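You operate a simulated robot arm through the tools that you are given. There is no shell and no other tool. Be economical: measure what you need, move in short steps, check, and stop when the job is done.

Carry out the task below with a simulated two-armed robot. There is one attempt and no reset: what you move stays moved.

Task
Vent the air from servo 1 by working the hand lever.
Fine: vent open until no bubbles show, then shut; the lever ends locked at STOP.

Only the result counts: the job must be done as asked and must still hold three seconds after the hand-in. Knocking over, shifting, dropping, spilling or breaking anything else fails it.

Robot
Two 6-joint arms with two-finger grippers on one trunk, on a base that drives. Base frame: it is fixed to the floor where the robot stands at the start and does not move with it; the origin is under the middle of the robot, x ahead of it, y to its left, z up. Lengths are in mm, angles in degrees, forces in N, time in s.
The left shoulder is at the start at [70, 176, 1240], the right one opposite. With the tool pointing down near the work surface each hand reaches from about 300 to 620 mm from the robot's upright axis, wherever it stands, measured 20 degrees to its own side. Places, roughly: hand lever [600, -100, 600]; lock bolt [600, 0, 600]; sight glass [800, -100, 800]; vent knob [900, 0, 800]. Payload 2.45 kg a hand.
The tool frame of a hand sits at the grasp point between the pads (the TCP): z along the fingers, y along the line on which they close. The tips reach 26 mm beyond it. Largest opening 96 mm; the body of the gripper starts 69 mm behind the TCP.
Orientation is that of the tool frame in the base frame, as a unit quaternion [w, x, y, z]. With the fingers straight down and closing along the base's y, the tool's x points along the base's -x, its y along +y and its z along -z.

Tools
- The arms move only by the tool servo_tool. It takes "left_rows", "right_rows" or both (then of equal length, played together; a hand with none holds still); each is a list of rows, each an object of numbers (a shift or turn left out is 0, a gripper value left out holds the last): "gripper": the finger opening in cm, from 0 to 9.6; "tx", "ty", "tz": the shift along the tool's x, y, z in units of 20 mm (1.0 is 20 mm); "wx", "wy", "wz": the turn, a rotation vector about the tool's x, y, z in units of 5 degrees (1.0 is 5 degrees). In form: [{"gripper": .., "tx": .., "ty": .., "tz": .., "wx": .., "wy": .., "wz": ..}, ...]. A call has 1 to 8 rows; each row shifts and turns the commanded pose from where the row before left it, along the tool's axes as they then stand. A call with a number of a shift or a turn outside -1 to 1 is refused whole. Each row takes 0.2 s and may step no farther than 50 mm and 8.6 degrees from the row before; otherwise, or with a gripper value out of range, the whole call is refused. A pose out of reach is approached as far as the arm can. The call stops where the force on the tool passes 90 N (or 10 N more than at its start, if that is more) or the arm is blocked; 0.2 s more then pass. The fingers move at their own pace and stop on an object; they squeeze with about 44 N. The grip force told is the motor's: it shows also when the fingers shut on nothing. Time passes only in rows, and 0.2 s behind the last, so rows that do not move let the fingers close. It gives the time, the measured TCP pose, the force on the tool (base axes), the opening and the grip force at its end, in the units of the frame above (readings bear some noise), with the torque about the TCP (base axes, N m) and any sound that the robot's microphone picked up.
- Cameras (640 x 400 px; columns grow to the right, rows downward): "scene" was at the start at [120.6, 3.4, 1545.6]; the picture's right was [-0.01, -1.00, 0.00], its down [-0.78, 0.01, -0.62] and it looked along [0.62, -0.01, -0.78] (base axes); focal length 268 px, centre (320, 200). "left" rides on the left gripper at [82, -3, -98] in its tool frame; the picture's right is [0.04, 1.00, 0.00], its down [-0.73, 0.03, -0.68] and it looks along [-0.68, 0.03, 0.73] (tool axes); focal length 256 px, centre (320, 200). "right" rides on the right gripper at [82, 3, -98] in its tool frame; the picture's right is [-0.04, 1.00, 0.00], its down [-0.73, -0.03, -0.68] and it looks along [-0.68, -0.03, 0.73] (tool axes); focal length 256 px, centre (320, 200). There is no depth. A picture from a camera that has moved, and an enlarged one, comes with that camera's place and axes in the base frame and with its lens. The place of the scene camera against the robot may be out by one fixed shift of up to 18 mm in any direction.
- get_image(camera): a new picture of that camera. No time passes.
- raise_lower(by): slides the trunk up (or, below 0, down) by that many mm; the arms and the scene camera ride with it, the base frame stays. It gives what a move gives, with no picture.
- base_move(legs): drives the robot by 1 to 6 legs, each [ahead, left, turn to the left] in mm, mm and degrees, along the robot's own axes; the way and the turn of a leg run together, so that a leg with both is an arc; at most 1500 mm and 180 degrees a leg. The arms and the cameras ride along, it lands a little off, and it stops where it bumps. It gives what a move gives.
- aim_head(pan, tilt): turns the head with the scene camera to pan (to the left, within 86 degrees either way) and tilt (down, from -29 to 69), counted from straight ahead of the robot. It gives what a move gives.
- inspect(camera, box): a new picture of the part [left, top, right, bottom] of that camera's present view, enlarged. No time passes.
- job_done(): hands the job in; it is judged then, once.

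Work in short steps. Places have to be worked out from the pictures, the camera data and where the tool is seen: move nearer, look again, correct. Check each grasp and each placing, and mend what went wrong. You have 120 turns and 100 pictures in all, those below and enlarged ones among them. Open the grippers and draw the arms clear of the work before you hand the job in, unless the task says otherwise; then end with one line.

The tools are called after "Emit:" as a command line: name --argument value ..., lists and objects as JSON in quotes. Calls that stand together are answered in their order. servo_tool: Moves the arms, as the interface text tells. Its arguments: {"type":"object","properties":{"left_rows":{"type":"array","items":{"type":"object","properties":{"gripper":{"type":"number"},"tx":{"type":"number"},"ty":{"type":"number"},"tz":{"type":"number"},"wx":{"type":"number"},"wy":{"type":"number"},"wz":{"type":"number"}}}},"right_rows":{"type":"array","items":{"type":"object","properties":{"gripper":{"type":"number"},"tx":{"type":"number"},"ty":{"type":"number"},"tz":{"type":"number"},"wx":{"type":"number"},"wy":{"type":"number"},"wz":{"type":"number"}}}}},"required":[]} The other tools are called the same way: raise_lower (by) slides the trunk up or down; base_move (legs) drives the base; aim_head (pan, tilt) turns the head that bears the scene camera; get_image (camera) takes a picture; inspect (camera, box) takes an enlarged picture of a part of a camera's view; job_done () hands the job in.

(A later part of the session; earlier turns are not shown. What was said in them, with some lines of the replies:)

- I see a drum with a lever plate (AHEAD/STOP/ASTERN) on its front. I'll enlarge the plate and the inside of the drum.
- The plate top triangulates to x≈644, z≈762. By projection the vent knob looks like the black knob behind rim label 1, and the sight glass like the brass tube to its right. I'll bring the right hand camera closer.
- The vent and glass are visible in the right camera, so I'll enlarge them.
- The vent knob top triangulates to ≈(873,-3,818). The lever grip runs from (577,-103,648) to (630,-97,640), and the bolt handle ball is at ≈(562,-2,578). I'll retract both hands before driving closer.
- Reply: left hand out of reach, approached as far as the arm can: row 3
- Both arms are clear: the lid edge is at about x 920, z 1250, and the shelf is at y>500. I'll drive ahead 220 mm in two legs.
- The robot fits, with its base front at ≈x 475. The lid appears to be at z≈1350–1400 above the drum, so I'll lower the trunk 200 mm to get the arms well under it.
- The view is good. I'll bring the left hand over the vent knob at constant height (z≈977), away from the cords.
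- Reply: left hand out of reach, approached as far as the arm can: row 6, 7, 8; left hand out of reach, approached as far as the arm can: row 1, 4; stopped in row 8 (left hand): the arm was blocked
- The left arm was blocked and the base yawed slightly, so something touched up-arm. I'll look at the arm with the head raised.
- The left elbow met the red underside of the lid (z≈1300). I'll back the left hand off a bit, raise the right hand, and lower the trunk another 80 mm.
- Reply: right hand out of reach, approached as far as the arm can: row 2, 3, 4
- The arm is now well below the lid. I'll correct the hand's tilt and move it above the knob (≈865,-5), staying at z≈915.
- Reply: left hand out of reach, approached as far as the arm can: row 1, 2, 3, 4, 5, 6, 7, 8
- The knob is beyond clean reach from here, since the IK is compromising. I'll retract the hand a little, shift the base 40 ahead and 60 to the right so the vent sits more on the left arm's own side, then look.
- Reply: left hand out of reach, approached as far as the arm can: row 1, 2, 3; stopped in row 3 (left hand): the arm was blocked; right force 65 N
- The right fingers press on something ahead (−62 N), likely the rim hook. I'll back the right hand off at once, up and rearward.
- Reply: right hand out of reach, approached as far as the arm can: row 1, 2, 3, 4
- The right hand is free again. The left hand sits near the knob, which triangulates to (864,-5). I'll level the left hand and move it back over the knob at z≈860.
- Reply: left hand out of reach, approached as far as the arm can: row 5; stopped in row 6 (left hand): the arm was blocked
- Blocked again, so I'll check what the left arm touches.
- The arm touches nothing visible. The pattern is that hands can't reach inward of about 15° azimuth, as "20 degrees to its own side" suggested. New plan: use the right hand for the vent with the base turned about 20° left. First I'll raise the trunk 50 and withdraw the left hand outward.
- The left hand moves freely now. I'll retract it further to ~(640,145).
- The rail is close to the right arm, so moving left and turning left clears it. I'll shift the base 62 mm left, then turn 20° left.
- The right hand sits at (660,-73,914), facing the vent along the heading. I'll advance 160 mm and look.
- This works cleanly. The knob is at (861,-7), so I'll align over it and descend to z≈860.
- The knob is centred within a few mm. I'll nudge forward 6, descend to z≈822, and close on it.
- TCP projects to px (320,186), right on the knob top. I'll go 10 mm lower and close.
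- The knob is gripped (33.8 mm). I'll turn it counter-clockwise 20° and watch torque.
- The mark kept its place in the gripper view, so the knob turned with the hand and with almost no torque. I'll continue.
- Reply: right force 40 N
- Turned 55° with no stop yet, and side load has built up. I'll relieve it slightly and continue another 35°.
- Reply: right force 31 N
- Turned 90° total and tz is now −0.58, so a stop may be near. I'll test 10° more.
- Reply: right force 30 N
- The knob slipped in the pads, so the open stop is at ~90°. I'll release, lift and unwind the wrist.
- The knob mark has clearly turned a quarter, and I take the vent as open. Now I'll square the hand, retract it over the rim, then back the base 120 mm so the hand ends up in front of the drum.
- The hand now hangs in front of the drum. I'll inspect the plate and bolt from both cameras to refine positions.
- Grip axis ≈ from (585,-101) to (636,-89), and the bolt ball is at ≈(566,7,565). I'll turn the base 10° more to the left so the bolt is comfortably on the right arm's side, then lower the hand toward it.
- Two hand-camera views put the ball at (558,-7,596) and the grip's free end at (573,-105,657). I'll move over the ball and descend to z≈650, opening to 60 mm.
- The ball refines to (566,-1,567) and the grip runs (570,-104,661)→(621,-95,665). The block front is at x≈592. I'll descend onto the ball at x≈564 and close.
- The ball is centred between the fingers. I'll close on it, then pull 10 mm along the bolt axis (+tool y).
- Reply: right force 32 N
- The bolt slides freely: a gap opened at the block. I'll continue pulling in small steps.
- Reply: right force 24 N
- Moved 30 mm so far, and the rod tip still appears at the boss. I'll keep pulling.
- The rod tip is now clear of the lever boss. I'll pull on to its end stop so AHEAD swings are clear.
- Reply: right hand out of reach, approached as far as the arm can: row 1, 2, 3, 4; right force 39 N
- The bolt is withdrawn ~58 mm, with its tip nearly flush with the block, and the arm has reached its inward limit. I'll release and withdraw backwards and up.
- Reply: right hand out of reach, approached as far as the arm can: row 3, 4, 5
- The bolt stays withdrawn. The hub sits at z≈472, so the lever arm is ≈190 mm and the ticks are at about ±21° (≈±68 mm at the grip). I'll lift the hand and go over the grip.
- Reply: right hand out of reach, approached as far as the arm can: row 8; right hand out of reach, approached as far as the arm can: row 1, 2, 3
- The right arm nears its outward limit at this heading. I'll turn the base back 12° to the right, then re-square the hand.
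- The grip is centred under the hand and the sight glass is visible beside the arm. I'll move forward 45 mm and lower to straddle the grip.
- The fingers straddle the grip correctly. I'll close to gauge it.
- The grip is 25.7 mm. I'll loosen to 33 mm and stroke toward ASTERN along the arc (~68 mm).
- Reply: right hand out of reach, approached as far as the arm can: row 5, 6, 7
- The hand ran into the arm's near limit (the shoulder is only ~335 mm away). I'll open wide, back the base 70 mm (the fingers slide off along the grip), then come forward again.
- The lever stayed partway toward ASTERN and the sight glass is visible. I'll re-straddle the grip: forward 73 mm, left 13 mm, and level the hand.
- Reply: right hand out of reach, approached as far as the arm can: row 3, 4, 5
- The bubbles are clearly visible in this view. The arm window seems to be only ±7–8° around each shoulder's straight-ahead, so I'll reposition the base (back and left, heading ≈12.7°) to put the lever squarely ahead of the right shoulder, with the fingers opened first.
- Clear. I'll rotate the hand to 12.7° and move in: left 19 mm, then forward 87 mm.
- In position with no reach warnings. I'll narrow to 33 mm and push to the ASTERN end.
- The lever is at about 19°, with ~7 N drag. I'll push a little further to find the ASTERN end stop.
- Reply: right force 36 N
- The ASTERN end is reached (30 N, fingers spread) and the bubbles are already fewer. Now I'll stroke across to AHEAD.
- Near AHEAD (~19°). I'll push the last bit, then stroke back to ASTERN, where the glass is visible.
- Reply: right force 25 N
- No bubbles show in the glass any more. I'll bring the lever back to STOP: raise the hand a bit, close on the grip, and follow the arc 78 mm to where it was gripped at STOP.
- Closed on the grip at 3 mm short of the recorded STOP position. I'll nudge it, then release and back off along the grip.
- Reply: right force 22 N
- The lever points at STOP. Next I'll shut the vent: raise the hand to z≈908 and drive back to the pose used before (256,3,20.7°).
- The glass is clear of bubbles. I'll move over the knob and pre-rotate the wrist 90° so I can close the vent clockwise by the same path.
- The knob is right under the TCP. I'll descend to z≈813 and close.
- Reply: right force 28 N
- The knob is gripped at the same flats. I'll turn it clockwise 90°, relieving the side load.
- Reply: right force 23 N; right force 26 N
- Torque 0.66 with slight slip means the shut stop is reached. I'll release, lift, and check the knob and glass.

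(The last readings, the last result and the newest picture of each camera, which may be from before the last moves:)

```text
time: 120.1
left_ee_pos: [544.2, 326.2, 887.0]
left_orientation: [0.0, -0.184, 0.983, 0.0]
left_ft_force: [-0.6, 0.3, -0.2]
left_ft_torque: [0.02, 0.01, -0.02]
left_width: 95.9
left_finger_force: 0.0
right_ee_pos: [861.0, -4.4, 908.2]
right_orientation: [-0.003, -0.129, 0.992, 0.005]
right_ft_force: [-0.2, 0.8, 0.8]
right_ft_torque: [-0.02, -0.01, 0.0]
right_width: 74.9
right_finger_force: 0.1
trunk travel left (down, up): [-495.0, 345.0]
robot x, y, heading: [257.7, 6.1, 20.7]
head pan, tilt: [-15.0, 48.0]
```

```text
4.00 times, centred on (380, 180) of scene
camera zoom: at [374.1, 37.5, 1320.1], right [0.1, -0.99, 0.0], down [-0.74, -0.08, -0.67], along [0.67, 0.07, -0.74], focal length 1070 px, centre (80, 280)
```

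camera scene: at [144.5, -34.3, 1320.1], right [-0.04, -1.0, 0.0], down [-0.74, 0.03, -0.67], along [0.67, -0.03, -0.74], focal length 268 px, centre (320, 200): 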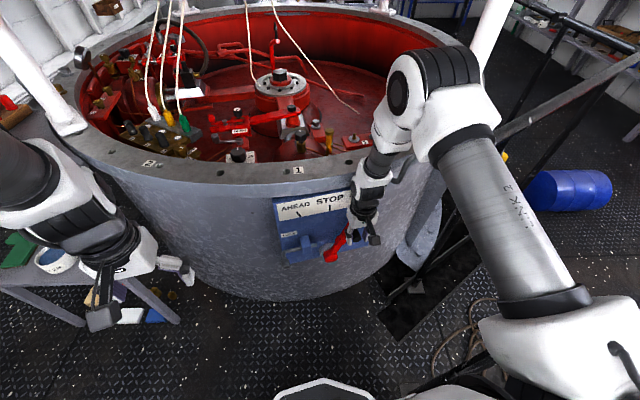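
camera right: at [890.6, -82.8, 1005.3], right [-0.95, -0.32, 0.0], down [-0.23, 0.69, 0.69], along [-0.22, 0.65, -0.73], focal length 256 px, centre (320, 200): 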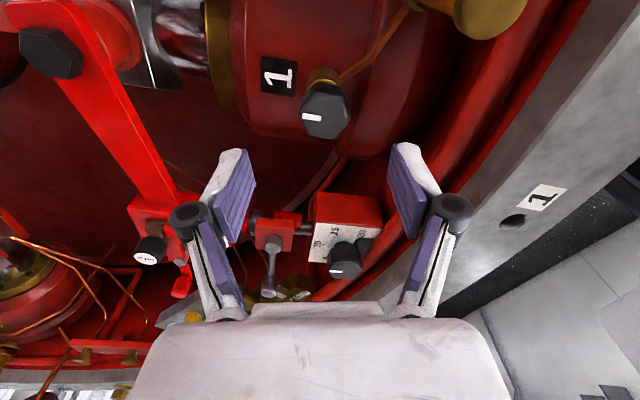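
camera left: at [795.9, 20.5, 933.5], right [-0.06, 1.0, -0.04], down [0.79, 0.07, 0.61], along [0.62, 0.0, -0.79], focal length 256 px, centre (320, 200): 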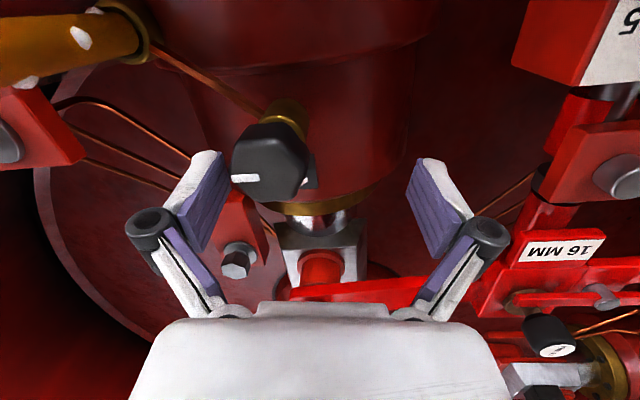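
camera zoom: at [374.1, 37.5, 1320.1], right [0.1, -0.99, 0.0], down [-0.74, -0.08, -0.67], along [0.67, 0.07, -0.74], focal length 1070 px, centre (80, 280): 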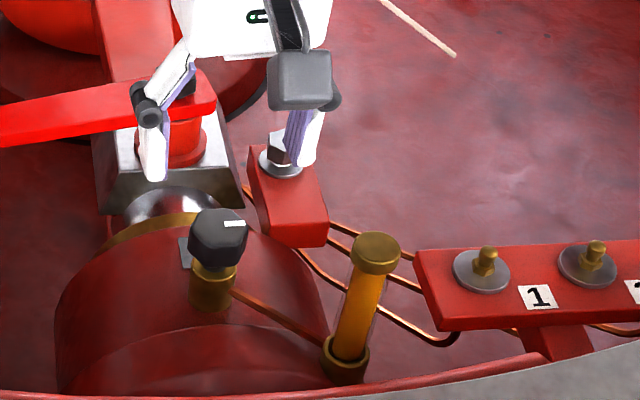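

The vent is shut (mark back to its original position) and the glass is completely clear. Now the bolt: I'll retract the hand and drive back so the bolt lies squarely ahead of the right shoulder.

Emit:
servo_tool --right_rows '[{"wz": -0.6, "tx": 0.8, "ty": 0.38}, {"wz": -0.6, "tx": 0.88, "ty": 0.38}, {"tx": 0.88, "ty": 0.38}, {"tx": 0.88, "ty": 0.38}, {"tx": 0.88, "ty": 0.38}, {"tx": 0.88, "ty": 0.38}]'

Emit:
base_move --legs '[[-203, 0, 0], [0, 0, -8], [0, 164, 0]]'

Emit:
get_image --camera "right"

Emit:
get_image --camera "scene"

```text
time: 121.5
left_ee_pos: [542.7, 328.0, 885.7]
left_orientation: [-0.001, -0.184, 0.983, 0.0]
left_ft_force: [-0.2, 0.2, -0.4]
left_ft_torque: [-0.03, -0.02, 0.0]
left_width: 96.2
left_finger_force: 0.0
right_ee_pos: [749.3, 6.1, 909.3]
right_orientation: [-0.002, -0.18, 0.984, 0.006]
right_ft_force: [-0.8, 0.3, 0.8]
right_ft_torque: [0.0, -0.03, -0.01]
right_width: 75.3
right_finger_force: 0.1
trunk travel left (down, up): [-495.0, 345.0]
robot x, y, heading: [256.7, 7.3, 20.8]
head pan, tilt: [-15.0, 48.0]
```

```text
time: 124.8
left_ee_pos: [361.0, 375.9, 884.9]
left_orientation: [-0.002, -0.115, 0.993, 0.0]
left_ft_force: [-0.4, 0.4, -0.2]
left_ft_torque: [-0.05, 0.0, 0.0]
left_width: 96.2
left_finger_force: 0.0
right_ee_pos: [520.2, 28.6, 910.1]
right_orientation: [-0.003, -0.111, 0.994, 0.006]
right_ft_force: [0.4, -0.3, 0.0]
right_ft_torque: [0.01, -0.05, 0.01]
right_width: 75.0
right_finger_force: 0.1
trunk travel left (down, up): [-495.0, 345.0]
robot x, y, heading: [28.1, 96.7, 12.4]
head pan, tilt: [-15.0, 48.0]
```

```text
12 pictures are left
camera right: at [439.4, 12.1, 1007.6], right [-0.18, 0.98, 0.01], down [0.73, 0.12, 0.68], along [0.66, 0.13, -0.74], focal length 256 px, centre (320, 200)
```

right: 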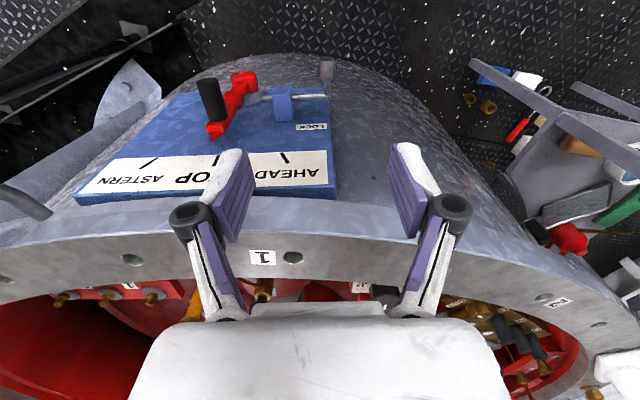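

```text
11 pictures are left
camera scene: at [151.3, 112.4, 1320.1], right [-0.04, -1.0, 0.0], down [-0.74, 0.03, -0.67], along [0.67, -0.03, -0.74], focal length 268 px, centre (320, 200)
```

scene: 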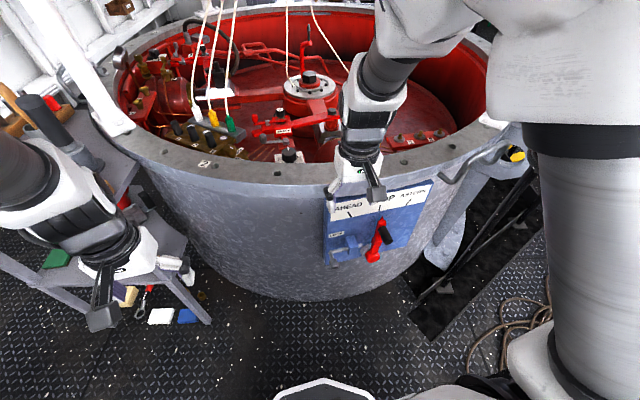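

The ball now projects to ≈(557,50,567). I'll lower the hand in front and check before the final descent.

Emit:
servo_tool --right_rows '[{"tz": 1}, {"tz": 1}, {"tz": 1}, {"tz": 1}, {"tz": 1}, {"tz": 1}, {"tz": 1}, {"tz": 1}]'

Emit:
servo_tool --right_rows '[{"tz": 1, "tx": -0.4, "ty": 0.2}, {"tz": 1, "tx": -0.4, "ty": 0.2}, {"tz": 1, "tx": -0.4, "ty": 0.2}, {"tz": 1, "tx": -0.4, "ty": 0.17}, {"tz": 0.8}]'

Emit:
get_image --camera "right"

```text
time: 126.6
left_ee_pos: [361.4, 374.7, 885.6]
left_orientation: [0.0, -0.114, 0.993, 0.0]
left_ft_force: [-0.1, -0.5, 0.2]
left_ft_torque: [-0.03, -0.01, -0.03]
left_width: 96.1
left_finger_force: 0.1
right_ee_pos: [517.1, 29.8, 748.3]
right_orientation: [-0.002, -0.11, 0.994, 0.006]
right_ft_force: [0.2, 0.7, 1.0]
right_ft_torque: [-0.02, 0.01, 0.0]
right_width: 74.9
right_finger_force: 0.0
trunk travel left (down, up): [-495.0, 345.0]
robot x, y, heading: [31.1, 98.4, 13.0]
head pan, tilt: [-15.0, 48.0]
```

```text
time: 127.8
left_ee_pos: [361.0, 374.4, 884.8]
left_orientation: [-0.001, -0.114, 0.993, 0.0]
left_ft_force: [-0.2, 0.5, 1.0]
left_ft_torque: [-0.03, 0.01, -0.03]
left_width: 95.9
left_finger_force: 0.0
right_ee_pos: [543.2, 52.6, 651.7]
right_orientation: [-0.003, -0.11, 0.994, 0.005]
right_ft_force: [-0.1, 0.2, 0.2]
right_ft_torque: [-0.03, 0.01, 0.02]
right_width: 75.1
right_finger_force: 0.1
trunk travel left (down, up): [-495.0, 345.0]
robot x, y, heading: [30.0, 98.3, 12.7]
head pan, tilt: [-15.0, 48.0]
```

```text
10 pictures are left
camera right: at [465.5, 35.8, 751.0], right [-0.18, 0.98, 0.01], down [0.73, 0.12, 0.68], along [0.66, 0.13, -0.74], focal length 256 px, centre (320, 200)
```

right: 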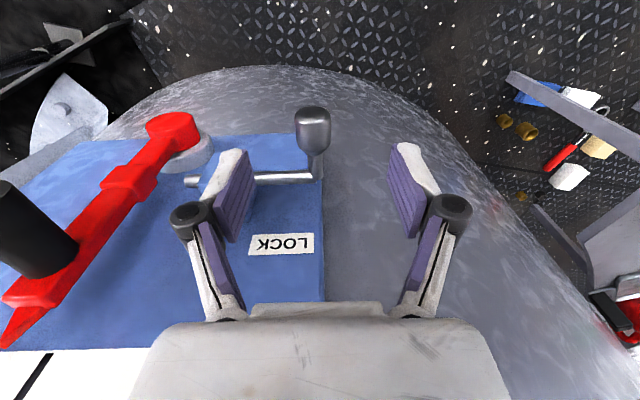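

The ball is at (556,49). I'll descend onto it (z≈571) and close.

Emit:
servo_tool --right_rows '[{"tx": -0.4, "ty": -0.29, "tz": 0.5}, {"tz": 1}, {"tz": 1}, {"tz": 1}, {"tz": 0.5}, {"gripper": 0}, {}, {}]'

Emit:
get_image --camera "right"

```text
time: 129.6
left_ee_pos: [359.6, 376.1, 886.2]
left_orientation: [-0.001, -0.115, 0.993, 0.0]
left_ft_force: [-0.6, 0.0, -0.4]
left_ft_torque: [-0.01, -0.02, 0.04]
left_width: 96.0
left_finger_force: 0.0
right_ee_pos: [553.9, 47.8, 572.0]
right_orientation: [-0.002, -0.11, 0.994, 0.006]
right_ft_force: [1.9, 0.8, 9.0]
right_ft_torque: [0.06, -0.09, -0.01]
right_width: 23.3
right_finger_force: 45.4
trunk travel left (down, up): [-495.0, 345.0]
robot x, y, heading: [30.1, 104.1, 12.8]
head pan, tilt: [-15.0, 48.0]
```

```text
9 pictures are left
camera right: at [473.9, 31.9, 671.9], right [-0.18, 0.98, 0.01], down [0.72, 0.12, 0.68], along [0.67, 0.13, -0.74], focal length 256 px, centre (320, 200)
```

right: 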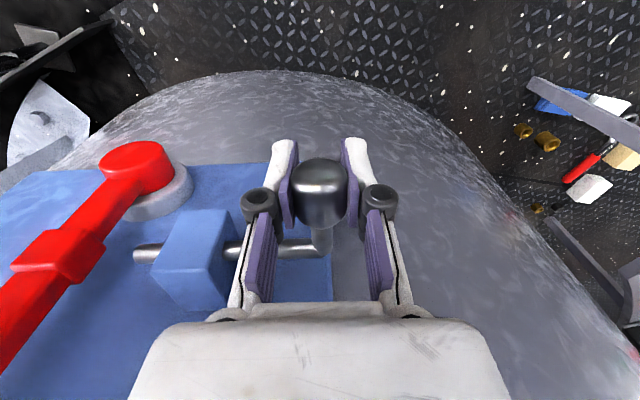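

Gripped. The bolt must travel ≈51 mm back in. I'll push 24 mm first, watching force at the lever boss entry.

Emit:
servo_tool --right_rows '[{"ty": -0.3}, {"ty": -0.3}, {"ty": -0.3}, {"ty": -0.3}, {}]'

Emit:
get_image --camera "right"

```text
time: 130.8
left_ee_pos: [359.7, 376.1, 885.4]
left_orientation: [0.0, -0.114, 0.993, 0.0]
left_ft_force: [-0.3, 0.3, 0.6]
left_ft_torque: [0.02, 0.02, 0.01]
left_width: 96.0
left_finger_force: 0.1
right_ee_pos: [558.9, 26.6, 571.7]
right_orientation: [0.0, -0.11, 0.994, 0.006]
right_ft_force: [8.6, 2.8, 23.0]
right_ft_torque: [-0.02, 0.21, 0.03]
right_width: 23.3
right_finger_force: 45.3
trunk travel left (down, up): [-495.0, 345.0]
robot x, y, heading: [27.9, 101.5, 12.8]
head pan, tilt: [-15.0, 48.0]
```

```text
8 pictures are left
camera right: at [478.6, 9.9, 671.6], right [-0.18, 0.98, 0.01], down [0.72, 0.12, 0.68], along [0.67, 0.13, -0.73], focal length 256 px, centre (320, 200)
```

right: 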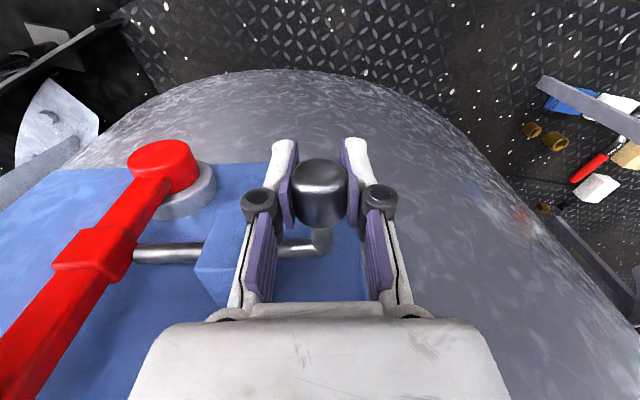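

The rod reaches the boss with no lateral resistance. I'll continue 16 mm, relieving the vertical load.

Emit:
servo_tool --right_rows '[{"ty": -0.2, "tz": -0.05}, {"ty": -0.2}, {"ty": -0.2}, {"ty": -0.2}, {}]'

```text
time: 132.0
left_ee_pos: [360.5, 374.1, 885.3]
left_orientation: [-0.001, -0.114, 0.993, -0.001]
left_ft_force: [0.1, -0.7, -0.5]
left_ft_torque: [0.03, -0.02, 0.01]
left_width: 96.0
left_finger_force: 0.2
right_ee_pos: [562.2, 11.4, 572.1]
right_orientation: [-0.003, -0.11, 0.994, 0.006]
right_ft_force: [1.9, -0.3, 2.8]
right_ft_torque: [0.08, -0.37, 0.02]
right_width: 23.5
right_finger_force: 45.5
trunk travel left (down, up): [-495.0, 345.0]
robot x, y, heading: [30.9, 97.2, 12.6]
head pan, tilt: [-15.0, 48.0]
```

It slides freely. I'll push the remaining ≈14 mm plus a little to its seat.

Emit:
servo_tool --right_rows '[{"ty": -0.25}, {"ty": -0.25}, {"ty": -0.2}, {"ty": -0.1}, {}]'

Emit:
get_image --camera "right"

```text
time: 133.2
left_ee_pos: [360.1, 378.0, 884.6]
left_orientation: [0.0, -0.114, 0.993, -0.001]
left_ft_force: [0.4, -0.3, 0.0]
left_ft_torque: [0.03, 0.0, 0.01]
left_width: 96.0
left_finger_force: 0.0
right_ee_pos: [564.5, -1.4, 572.2]
right_orientation: [-0.003, -0.111, 0.994, 0.005]
right_ft_force: [-17.1, 33.7, -6.2]
right_ft_torque: [-0.34, 0.57, 0.41]
right_width: 23.2
right_finger_force: 45.1
trunk travel left (down, up): [-495.0, 345.0]
robot x, y, heading: [33.1, 100.2, 12.9]
head pan, tilt: [-15.0, 48.0]
```

```text
7 pictures are left
camera right: at [485.5, -18.4, 672.0], right [-0.18, 0.98, 0.01], down [0.73, 0.13, 0.67], along [0.66, 0.13, -0.74], focal length 256 px, centre (320, 200)
```

right: 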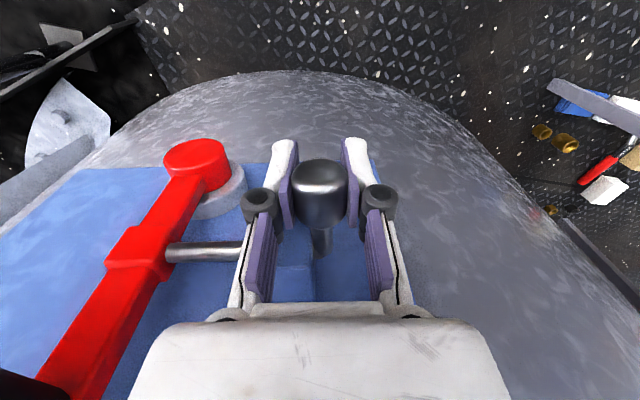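

The lateral force rose to 34 N at the original seated coordinate, so the bolt is home. I'll release, back straight out, and check.

Emit:
servo_tool --right_rows '[{"gripper": 7.5}, {}, {}, {"tx": 1}, {"tx": 1}, {"tx": 1}, {"tx": 1}, {}]'

Emit:
servo_tool --right_rows '[{"tz": -1}, {"tz": -1}, {"tz": -1}, {"tz": -1}, {"tz": -1}, {"tz": -1}, {"tz": -1}, {"tz": -1}]'

Emit:
base_move --legs '[[-150, 0, 0]]'

Emit:
get_image --camera "scene"

```text
time: 135.0
left_ee_pos: [361.2, 374.1, 885.4]
left_orientation: [-0.001, -0.114, 0.994, 0.001]
left_ft_force: [0.1, -0.3, -0.1]
left_ft_torque: [-0.04, 0.0, -0.01]
left_width: 96.3
left_finger_force: 0.0
right_ee_pos: [519.8, -10.5, 573.3]
right_orientation: [-0.004, -0.11, 0.994, 0.012]
right_ft_force: [0.6, 0.6, 0.1]
right_ft_torque: [0.04, 0.02, 0.03]
right_width: 75.3
right_finger_force: 0.0
right hand out of reach, approached as far as the arm can: row 5, 6, 7
trunk travel left (down, up): [-495.0, 345.0]
robot x, y, heading: [24.9, 97.8, 12.7]
head pan, tilt: [-15.0, 48.0]
```

```text
time: 136.8
left_ee_pos: [361.9, 374.8, 885.8]
left_orientation: [-0.001, -0.114, 0.993, 0.0]
left_ft_force: [0.1, 1.1, 0.0]
left_ft_torque: [-0.01, 0.0, 0.0]
left_width: 96.1
left_finger_force: 0.1
right_ee_pos: [523.1, -14.8, 732.6]
right_orientation: [-0.003, -0.11, 0.994, 0.006]
right_ft_force: [0.7, 0.5, -0.2]
right_ft_torque: [0.0, -0.02, 0.0]
right_width: 75.2
right_finger_force: 0.0
trunk travel left (down, up): [-495.0, 345.0]
robot x, y, heading: [26.8, 96.7, 12.5]
head pan, tilt: [-15.0, 48.0]
```

```text
time: 138.2
left_ee_pos: [210.9, 341.1, 887.0]
left_orientation: [0.0, -0.115, 0.993, 0.0]
left_ft_force: [-0.1, 0.3, 0.4]
left_ft_torque: [0.03, -0.03, 0.01]
left_width: 96.2
left_finger_force: 0.1
right_ee_pos: [374.6, -47.9, 732.8]
right_orientation: [-0.002, -0.111, 0.994, 0.007]
right_ft_force: [0.1, 0.2, 0.1]
right_ft_torque: [-0.01, -0.02, 0.0]
right_width: 74.7
right_finger_force: 0.1
trunk travel left (down, up): [-495.0, 345.0]
robot x, y, heading: [-120.6, 66.6, 12.8]
head pan, tilt: [-15.0, 48.0]
```

```text
6 pictures are left
camera scene: at [2.3, 77.7, 1320.2], right [-0.04, -1.0, 0.0], down [-0.74, 0.03, -0.67], along [0.67, -0.03, -0.74], focal length 268 px, centre (320, 200)
```

scene: 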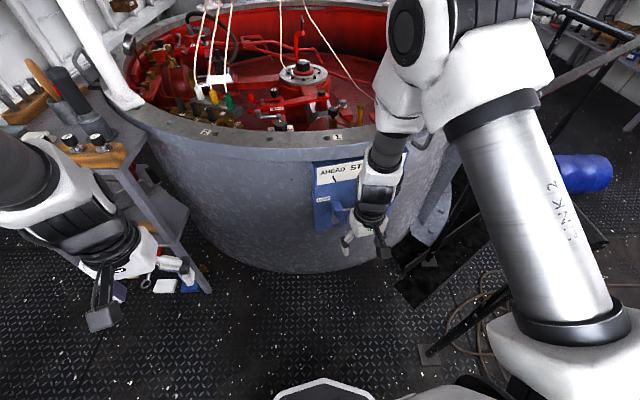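

The arm is clear. I'll check the plate with the right camera, enlarged.

Emit:
get_image --camera "right"

Emit:
inspect --camera "scene" --box '[280, 90, 380, 150]'

```text
5 pictures are left
camera right: at [294.8, -64.3, 831.7], right [-0.18, 0.98, 0.01], down [0.73, 0.13, 0.68], along [0.66, 0.13, -0.74], focal length 256 px, centre (320, 200)
```

right: 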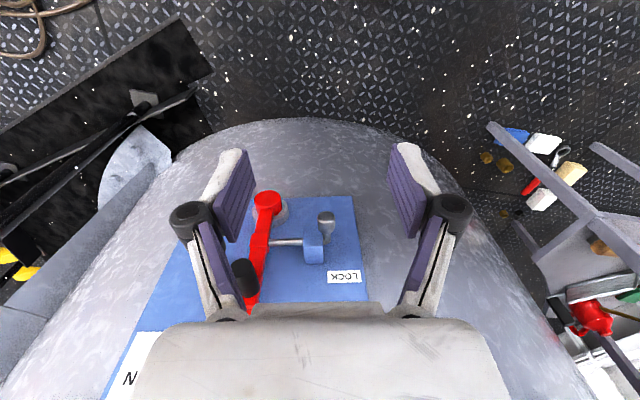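

```text
6.40 times, centred on (330, 120) of scene
camera zoom: at [2.3, 77.7, 1320.2], right [-0.04, -1.0, 0.0], down [-0.74, 0.03, -0.67], along [0.67, -0.03, -0.74], focal length 1713 px, centre (256, 712)
```

zoom: 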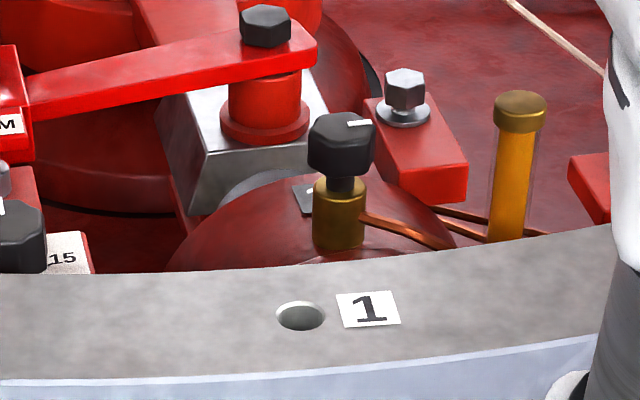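

The bolt is seated in the lever at STOP, the vent is shut, the glass is bubble-free, and both hands are clear and open. I'll hand in.

Emit:
job_done

```text
The job is handed in.
```

Servo 1 is vented: I opened the vent and worked the lever over both ends until no bubbles showed in the sight glass. I then shut the vent and left the lever at STOP with the lock bolt seated.
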